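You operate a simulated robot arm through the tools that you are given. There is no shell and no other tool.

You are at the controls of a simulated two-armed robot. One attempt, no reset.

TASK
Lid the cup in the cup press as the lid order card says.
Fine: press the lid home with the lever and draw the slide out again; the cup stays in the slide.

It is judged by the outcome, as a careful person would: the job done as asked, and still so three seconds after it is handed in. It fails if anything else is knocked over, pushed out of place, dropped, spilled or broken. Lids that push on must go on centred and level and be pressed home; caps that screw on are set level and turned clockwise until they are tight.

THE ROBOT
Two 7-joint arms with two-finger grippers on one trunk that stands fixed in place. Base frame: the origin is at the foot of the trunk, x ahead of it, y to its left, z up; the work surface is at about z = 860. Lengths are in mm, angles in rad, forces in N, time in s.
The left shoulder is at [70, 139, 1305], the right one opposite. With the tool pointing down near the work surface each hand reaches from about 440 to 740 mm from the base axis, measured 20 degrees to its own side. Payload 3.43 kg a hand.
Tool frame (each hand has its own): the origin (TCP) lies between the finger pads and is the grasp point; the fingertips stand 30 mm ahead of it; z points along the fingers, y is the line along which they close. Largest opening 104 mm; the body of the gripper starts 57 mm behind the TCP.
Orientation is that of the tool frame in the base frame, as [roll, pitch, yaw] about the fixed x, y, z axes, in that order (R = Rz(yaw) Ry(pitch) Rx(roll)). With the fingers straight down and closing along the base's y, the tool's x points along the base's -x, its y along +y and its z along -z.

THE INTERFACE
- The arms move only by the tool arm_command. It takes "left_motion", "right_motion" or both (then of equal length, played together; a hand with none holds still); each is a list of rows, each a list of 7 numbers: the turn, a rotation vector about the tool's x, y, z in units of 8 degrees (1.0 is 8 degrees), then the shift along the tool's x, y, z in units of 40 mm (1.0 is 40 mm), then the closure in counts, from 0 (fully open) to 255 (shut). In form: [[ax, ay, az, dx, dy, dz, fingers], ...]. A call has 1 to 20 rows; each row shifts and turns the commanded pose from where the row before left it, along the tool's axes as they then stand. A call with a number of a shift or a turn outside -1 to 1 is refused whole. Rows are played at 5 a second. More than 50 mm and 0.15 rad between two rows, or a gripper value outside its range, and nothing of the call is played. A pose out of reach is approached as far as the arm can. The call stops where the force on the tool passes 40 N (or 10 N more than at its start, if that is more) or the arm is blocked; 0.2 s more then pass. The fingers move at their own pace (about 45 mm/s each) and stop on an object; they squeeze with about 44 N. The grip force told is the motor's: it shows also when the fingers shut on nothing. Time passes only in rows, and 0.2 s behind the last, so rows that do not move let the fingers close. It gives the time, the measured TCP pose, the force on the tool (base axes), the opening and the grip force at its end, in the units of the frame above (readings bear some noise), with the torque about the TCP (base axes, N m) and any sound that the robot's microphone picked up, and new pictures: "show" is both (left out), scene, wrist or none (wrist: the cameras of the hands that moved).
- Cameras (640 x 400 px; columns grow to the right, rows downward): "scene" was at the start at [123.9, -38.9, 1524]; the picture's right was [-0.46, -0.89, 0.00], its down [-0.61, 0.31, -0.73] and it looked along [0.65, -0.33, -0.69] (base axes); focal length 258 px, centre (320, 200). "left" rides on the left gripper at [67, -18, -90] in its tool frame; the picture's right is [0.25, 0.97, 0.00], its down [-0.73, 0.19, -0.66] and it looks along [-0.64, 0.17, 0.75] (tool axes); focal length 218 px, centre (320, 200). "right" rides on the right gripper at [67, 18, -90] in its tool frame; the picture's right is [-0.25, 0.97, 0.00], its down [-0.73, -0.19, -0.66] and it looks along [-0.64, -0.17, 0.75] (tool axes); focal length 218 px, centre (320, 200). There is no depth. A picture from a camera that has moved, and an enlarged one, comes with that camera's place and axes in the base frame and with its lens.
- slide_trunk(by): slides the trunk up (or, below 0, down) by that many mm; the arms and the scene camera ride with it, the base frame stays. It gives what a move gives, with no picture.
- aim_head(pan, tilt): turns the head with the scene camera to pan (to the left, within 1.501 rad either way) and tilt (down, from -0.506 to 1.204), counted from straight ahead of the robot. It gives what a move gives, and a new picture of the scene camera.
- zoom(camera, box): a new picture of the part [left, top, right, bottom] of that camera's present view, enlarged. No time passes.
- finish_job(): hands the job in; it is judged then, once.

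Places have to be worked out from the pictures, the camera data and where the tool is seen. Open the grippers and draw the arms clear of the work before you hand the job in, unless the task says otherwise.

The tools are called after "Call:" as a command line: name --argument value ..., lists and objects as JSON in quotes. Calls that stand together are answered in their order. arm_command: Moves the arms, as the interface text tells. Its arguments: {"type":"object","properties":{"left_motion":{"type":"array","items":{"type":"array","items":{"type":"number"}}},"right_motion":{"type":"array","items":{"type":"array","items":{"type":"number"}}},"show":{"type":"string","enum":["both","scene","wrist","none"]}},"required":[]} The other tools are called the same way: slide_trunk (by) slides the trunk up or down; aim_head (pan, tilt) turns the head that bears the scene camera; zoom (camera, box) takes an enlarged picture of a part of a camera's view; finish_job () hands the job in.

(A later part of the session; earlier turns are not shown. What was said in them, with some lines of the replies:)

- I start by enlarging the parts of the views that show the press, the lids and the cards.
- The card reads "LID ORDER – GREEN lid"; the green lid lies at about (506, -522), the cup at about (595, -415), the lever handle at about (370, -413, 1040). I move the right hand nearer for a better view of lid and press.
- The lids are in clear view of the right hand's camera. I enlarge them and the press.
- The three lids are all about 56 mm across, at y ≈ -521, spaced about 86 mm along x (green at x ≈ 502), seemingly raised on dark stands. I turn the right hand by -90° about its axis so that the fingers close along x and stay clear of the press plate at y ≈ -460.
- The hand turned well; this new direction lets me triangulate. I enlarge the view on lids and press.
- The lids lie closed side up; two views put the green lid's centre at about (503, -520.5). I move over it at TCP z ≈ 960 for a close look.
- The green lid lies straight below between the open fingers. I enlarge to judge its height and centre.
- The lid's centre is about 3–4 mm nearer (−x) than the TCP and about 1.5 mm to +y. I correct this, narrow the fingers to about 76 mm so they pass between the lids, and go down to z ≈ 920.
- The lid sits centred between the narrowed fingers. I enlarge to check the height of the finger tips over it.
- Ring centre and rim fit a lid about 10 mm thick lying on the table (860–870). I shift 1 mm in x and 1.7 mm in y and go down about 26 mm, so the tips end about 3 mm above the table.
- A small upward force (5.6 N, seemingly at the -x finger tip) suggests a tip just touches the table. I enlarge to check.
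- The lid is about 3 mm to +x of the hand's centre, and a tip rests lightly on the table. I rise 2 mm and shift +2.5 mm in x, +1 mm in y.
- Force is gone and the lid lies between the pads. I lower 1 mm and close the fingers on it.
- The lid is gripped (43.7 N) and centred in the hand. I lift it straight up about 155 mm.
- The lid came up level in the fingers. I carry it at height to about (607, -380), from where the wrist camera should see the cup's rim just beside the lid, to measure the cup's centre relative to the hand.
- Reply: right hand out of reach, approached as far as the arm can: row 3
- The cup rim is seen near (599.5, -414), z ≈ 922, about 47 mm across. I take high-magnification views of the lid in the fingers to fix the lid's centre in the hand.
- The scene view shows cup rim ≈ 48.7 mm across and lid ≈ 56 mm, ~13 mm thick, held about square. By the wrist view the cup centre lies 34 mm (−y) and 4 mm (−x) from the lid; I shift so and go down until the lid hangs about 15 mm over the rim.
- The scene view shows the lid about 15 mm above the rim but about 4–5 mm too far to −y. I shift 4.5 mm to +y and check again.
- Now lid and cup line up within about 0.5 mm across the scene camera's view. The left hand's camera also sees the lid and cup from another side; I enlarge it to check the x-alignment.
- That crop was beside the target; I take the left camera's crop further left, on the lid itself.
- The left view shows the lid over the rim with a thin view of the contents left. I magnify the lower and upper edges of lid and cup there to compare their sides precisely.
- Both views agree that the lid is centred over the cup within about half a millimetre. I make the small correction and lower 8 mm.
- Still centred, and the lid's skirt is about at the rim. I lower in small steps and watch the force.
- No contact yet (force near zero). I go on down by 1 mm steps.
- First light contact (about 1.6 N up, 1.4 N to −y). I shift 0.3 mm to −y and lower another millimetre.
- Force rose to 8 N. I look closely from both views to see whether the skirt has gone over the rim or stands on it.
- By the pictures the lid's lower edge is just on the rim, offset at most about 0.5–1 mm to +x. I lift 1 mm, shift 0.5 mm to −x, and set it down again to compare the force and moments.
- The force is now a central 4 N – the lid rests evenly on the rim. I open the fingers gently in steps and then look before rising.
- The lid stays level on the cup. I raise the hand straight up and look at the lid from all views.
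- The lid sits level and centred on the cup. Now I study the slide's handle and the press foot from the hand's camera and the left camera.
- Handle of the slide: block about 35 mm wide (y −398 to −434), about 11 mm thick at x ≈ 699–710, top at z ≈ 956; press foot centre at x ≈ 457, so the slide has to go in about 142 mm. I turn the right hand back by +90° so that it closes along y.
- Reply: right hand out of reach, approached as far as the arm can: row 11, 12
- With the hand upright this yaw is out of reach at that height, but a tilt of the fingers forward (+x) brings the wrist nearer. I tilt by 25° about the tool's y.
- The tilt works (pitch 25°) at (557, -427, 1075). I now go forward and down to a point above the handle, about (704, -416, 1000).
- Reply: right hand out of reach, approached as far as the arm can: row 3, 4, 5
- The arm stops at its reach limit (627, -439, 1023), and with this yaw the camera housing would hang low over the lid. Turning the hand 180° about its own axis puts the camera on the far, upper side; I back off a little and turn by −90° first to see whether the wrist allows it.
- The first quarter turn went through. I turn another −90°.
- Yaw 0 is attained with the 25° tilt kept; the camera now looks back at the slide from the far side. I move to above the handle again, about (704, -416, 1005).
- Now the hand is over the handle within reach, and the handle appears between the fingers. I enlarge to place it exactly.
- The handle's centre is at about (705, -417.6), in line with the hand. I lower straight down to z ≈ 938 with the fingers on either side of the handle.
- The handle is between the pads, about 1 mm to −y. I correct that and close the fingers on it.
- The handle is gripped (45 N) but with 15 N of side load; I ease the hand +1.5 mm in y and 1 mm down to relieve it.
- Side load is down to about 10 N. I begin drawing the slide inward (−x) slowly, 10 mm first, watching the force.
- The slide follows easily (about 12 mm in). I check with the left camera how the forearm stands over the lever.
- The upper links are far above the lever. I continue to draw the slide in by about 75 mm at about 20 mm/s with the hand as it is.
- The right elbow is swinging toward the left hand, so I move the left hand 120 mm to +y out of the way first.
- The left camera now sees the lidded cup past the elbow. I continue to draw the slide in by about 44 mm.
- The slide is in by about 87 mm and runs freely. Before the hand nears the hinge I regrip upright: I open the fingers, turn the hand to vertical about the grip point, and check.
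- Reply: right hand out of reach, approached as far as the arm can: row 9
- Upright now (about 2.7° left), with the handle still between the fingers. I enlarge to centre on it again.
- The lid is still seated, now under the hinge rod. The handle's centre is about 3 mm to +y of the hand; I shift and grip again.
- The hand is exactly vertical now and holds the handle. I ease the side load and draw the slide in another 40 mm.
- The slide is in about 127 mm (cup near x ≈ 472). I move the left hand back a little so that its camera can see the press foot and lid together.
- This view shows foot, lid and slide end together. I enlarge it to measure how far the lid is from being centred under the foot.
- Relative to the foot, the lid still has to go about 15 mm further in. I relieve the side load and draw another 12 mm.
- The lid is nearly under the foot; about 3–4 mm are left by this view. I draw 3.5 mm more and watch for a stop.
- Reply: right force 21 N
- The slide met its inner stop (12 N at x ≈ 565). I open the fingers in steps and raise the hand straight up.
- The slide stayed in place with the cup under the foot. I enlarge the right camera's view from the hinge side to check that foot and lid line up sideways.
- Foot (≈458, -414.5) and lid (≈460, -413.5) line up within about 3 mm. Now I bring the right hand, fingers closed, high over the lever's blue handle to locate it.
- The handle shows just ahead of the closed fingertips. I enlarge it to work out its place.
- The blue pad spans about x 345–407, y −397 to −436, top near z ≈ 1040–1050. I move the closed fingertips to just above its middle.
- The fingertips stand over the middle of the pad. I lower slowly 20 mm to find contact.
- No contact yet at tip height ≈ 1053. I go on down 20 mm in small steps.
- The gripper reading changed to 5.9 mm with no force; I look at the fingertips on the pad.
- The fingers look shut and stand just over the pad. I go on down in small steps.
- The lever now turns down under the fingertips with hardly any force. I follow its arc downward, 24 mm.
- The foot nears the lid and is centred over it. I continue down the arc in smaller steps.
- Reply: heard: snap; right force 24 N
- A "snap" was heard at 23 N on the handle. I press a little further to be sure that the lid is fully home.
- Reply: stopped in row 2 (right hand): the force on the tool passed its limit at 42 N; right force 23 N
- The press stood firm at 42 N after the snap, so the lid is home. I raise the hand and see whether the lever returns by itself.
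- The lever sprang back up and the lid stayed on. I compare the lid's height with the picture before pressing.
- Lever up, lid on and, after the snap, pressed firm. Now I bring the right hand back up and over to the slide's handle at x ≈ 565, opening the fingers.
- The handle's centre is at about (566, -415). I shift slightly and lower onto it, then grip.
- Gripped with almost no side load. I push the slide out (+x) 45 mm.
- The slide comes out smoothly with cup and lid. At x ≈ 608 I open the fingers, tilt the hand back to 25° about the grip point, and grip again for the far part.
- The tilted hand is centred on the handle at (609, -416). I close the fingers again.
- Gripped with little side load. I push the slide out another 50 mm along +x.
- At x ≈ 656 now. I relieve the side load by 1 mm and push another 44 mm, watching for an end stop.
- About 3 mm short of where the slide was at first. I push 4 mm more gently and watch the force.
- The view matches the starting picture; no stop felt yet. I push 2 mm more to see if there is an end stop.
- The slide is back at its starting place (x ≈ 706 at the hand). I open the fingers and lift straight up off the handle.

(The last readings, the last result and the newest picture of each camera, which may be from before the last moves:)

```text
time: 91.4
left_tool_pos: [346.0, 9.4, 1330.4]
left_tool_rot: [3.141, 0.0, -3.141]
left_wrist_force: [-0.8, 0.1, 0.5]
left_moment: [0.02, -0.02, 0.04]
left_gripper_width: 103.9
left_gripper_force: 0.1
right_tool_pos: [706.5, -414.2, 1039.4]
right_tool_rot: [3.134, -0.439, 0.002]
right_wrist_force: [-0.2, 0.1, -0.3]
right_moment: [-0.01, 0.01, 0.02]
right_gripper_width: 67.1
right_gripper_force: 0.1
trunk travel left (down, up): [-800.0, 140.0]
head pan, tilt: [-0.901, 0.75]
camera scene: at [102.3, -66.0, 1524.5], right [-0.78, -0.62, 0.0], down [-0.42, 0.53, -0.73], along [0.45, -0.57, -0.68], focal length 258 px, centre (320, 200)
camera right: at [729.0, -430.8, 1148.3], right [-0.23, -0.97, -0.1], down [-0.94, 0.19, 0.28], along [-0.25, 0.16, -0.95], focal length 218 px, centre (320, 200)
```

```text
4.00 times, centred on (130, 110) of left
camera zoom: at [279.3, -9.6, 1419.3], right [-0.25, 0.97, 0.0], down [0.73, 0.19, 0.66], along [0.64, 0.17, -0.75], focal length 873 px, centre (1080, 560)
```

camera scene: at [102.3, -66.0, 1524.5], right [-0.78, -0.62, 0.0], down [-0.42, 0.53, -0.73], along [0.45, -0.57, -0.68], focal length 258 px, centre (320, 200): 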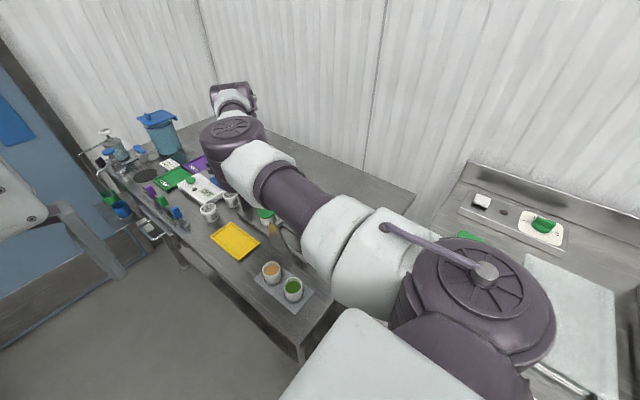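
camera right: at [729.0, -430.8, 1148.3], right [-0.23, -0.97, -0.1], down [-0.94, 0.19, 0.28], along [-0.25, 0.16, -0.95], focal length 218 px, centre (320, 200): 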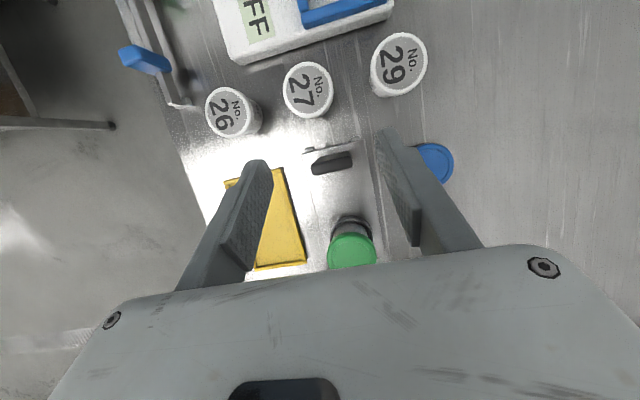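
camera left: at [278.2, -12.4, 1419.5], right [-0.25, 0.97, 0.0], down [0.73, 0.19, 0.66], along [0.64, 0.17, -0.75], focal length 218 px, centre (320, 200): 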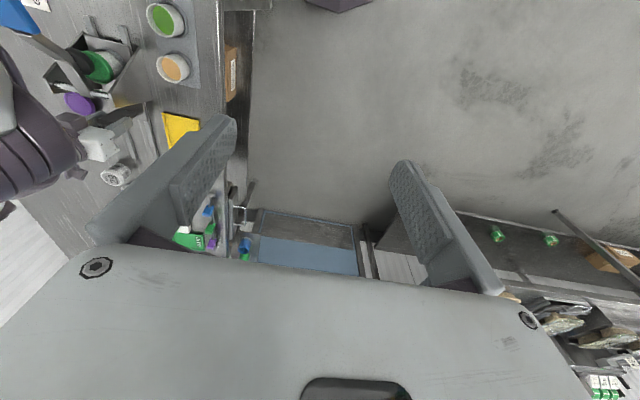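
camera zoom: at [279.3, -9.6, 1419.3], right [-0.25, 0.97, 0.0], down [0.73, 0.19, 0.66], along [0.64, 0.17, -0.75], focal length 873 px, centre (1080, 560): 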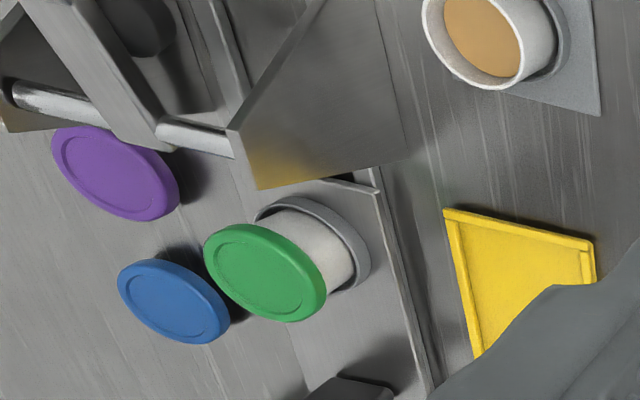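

The slide is out with the lidded cup in it. I draw the right arm up and back, clear of the work, and then inspect the lid with the head camera.

Call:
arm_command --right_motion '[[0, 0, 0, 0.374, 0, -0.791, 90], [0, 0, 0, 0.374, 0, -0.791, 90], [0, 0, 0, 0.374, 0, -0.791, 90], [0, 0, 0, 0.374, 0, -0.791, 90], [0, 0, 0, -0.753, 0.417, -0.356, 60], [0, 0, 0, -0.753, 0.417, -0.356, 30], [0, 0, 0, -0.753, 0.417, -0.356, 0], [0, 0, 0, -0.753, 0.417, -0.356, 0], [0, 0, 0, -0.753, 0.417, -0.356, 0], [0, 0, 0, -0.753, 0.417, -0.356, 0]]' --show "none"

Call:
aim_head --pan -0.476 --tilt 0.757

Call:
zoom --camera "scene" --box '[330, 190, 380, 225]'

```text
time: 93.6
left_tool_pos: [342.6, 7.9, 1329.8]
left_tool_rot: [3.141, 0.001, -3.142]
left_wrist_force: [0.2, 0.6, -0.4]
left_moment: [0.02, -0.02, -0.02]
left_gripper_width: 104.2
left_gripper_force: 0.1
right_tool_pos: [507.2, -514.0, 1179.5]
right_tool_rot: [3.135, -0.443, 0.006]
right_wrist_force: [0.0, -0.3, 0.8]
right_moment: [-0.01, 0.0, 0.01]
right_gripper_width: 103.6
right_gripper_force: 0.1
trunk travel left (down, up): [-800.0, 140.0]
head pan, tilt: [-0.901, 0.75]
```

```text
time: 94.5
left_tool_pos: [345.4, 10.3, 1330.2]
left_tool_rot: [3.142, 0.0, -3.141]
left_wrist_force: [-1.8, -1.3, 0.9]
left_moment: [0.02, 0.02, -0.02]
left_gripper_width: 104.2
left_gripper_force: 0.1
right_tool_pos: [510.0, -513.5, 1179.8]
right_tool_rot: [3.134, -0.441, 0.002]
right_wrist_force: [0.2, 0.0, 0.3]
right_moment: [0.02, 0.0, 0.02]
right_gripper_width: 103.8
right_gripper_force: 0.0
trunk travel left (down, up): [-800.0, 140.0]
head pan, tilt: [-0.476, 0.757]
camera scene: at [124.3, -38.6, 1523.9], right [-0.46, -0.89, 0.0], down [-0.61, 0.32, -0.73], along [0.65, -0.33, -0.69], focal length 258 px, centre (320, 200)
```

scene: 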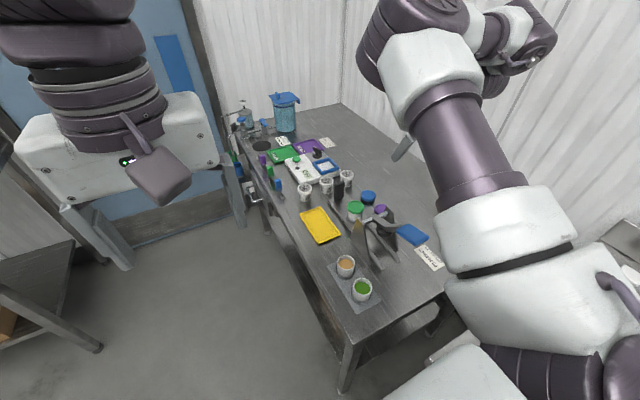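

```text
11.43 times, centred on (355, 208) of scene
camera zoom: at [124.3, -38.6, 1523.9], right [-0.46, -0.89, 0.0], down [-0.61, 0.32, -0.73], along [0.65, -0.33, -0.69], focal length 2955 px, centre (-80, 114)
```

zoom: 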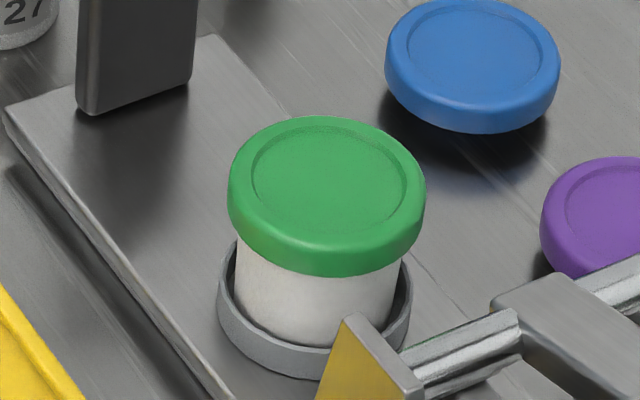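

The slide stands exactly where it was, and the lid sits centred (within about 0.6 mm) and level with its flange on the rim. I take one more look from the left camera and over the whole table for anything disturbed.

Call:
zoom --camera "left" --box '[100, 80, 160, 145]'

Call:
zoom --camera "scene" --box '[300, 170, 460, 310]'

Call:
zoom --camera "scene" --box '[220, 90, 360, 210]'

```text
6.15 times, centred on (130, 112) of left
camera zoom: at [279.4, -9.3, 1419.3], right [-0.25, 0.97, 0.0], down [0.73, 0.19, 0.66], along [0.64, 0.17, -0.75], focal length 1343 px, centre (1489, 738)
```

zoom: 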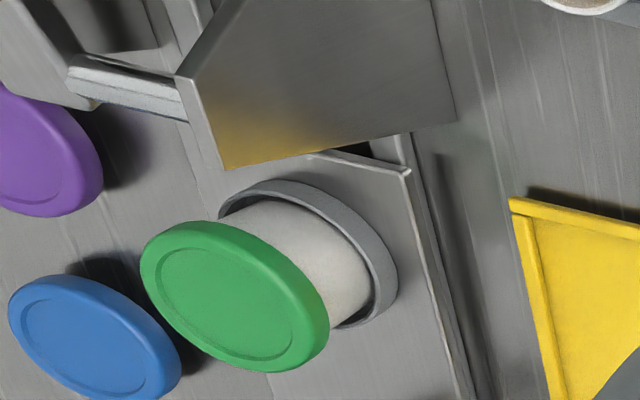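

```text
2.86 times, centred on (380, 240) of scene
camera zoom: at [124.3, -38.6, 1523.9], right [-0.46, -0.89, 0.0], down [-0.61, 0.32, -0.73], along [0.65, -0.33, -0.69], focal length 739 px, centre (149, 86)
```

zoom: 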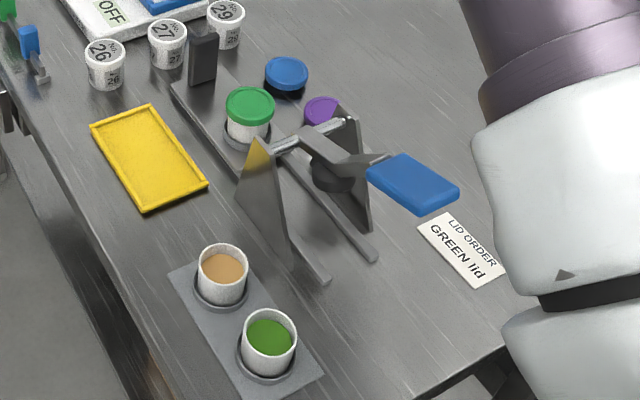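

```text
3.33 times, centred on (290, 150) of scene
camera zoom: at [124.3, -38.6, 1523.9], right [-0.46, -0.89, 0.0], down [-0.61, 0.32, -0.73], along [0.65, -0.33, -0.69], focal length 862 px, centre (420, 367)
```

zoom: 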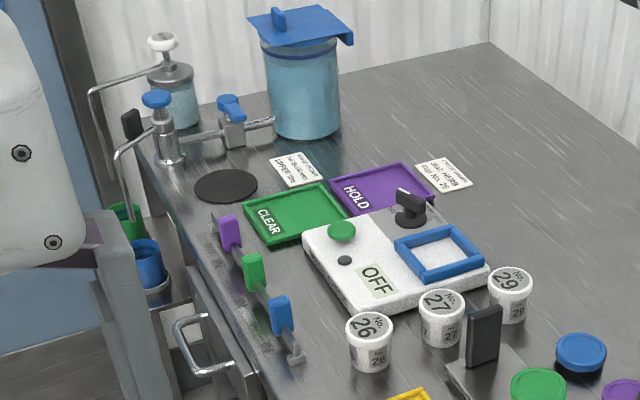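

Everything else is untouched. For a finer check of the pressing I take the same 16× view as just after setting the lid down.

Call:
zoom --camera "scene" --box '[338, 195, 370, 217]'

Call:
zoom --camera "scene" --box '[342, 203, 362, 217]'

```text
16.00 times, centred on (354, 206) of scene
camera zoom: at [124.3, -38.6, 1523.9], right [-0.46, -0.89, 0.0], down [-0.61, 0.32, -0.73], along [0.65, -0.33, -0.69], focal length 4137 px, centre (-224, 104)
```

zoom: 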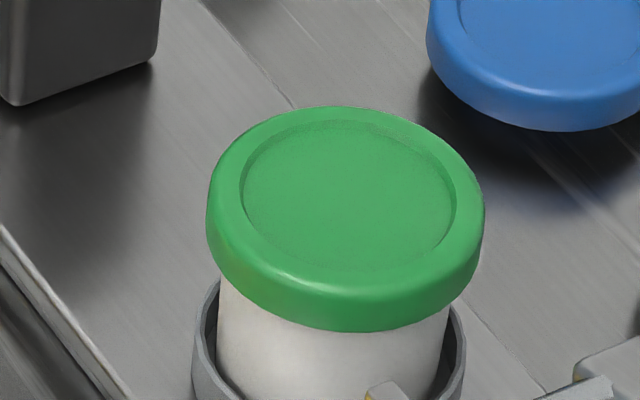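

```text
16.00 times, centred on (352, 210) of scene
camera zoom: at [124.3, -38.6, 1523.9], right [-0.46, -0.89, 0.0], down [-0.61, 0.32, -0.73], along [0.65, -0.33, -0.69], focal length 4137 px, centre (-192, 40)
```

zoom: 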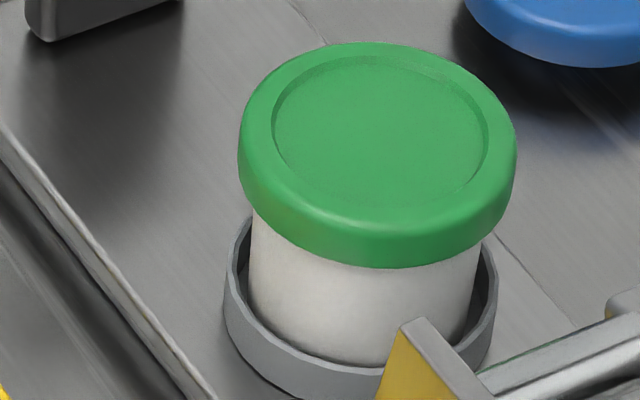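

The lid sits level and centred as pressed, the slide is out, the lever is up and nothing else has moved. I draw the right hand a little further up and back before handing in.

Call:
arm_command --right_motion '[[0, 0, 0, -0.27, 0, -0.59, 0], [0, 0, 0, -0.27, 0, -0.59, 0], [0, 0, 0, -0.27, 0, -0.59, 0], [0, 0, 0, 0, 0, 0, 0]]' --show "scene"

```text
time: 95.5
left_tool_pos: [345.2, 9.4, 1329.1]
left_tool_rot: [3.141, 0.001, -3.141]
left_wrist_force: [-0.5, -0.1, 0.6]
left_moment: [0.0, -0.02, 0.0]
left_gripper_width: 104.2
left_gripper_force: 0.1
right_tool_pos: [447.8, -513.2, 1229.3]
right_tool_rot: [3.137, -0.439, 0.004]
right_wrist_force: [0.1, 0.1, -0.3]
right_moment: [-0.02, 0.01, 0.02]
right_gripper_width: 103.9
right_gripper_force: 0.1
trunk travel left (down, up): [-800.0, 140.0]
head pan, tilt: [-0.476, 0.757]
camera scene: at [124.2, -39.1, 1523.9], right [-0.46, -0.89, 0.0], down [-0.61, 0.32, -0.73], along [0.65, -0.33, -0.69], focal length 258 px, centre (320, 200)
```

scene: 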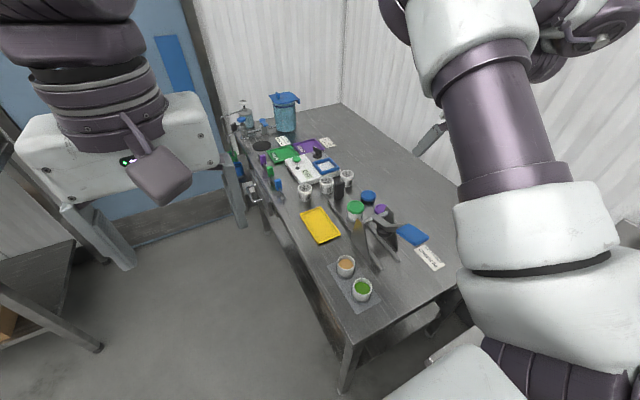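

Both grippers are open and clear of the work. The cup in the drawn-out slide has the green lid snapped on, and everything else is in place, so I hand the job in.

Call:
finish_job

```text
The job is handed in.
```

The cup now has the green lid on it, as the lid order card asked, and the job is handed in.

- **Lid:** I set it on the cup within about half a millimetre of centre, with the cup drawn out from under the press. With the cup under the press foot I pushed the lever down. There was a snap at about 23 N on the handle, and it then held firm up to 42 N.
- **How sure I am that it is pressed home:** I rely on the snap and the firm stop. The lid's height changed by less than about half a millimetre in the pictures, so they do not show it going down. They show it level and centred.
- **Slide and lever:** The slide is drawn out to where it started, with the cup still in it. The lever sprang back up by itself.
- **Everything else:** The other lids, cups, tray and cards look unmoved in the last pictures. Both grippers are open and clear of the work.
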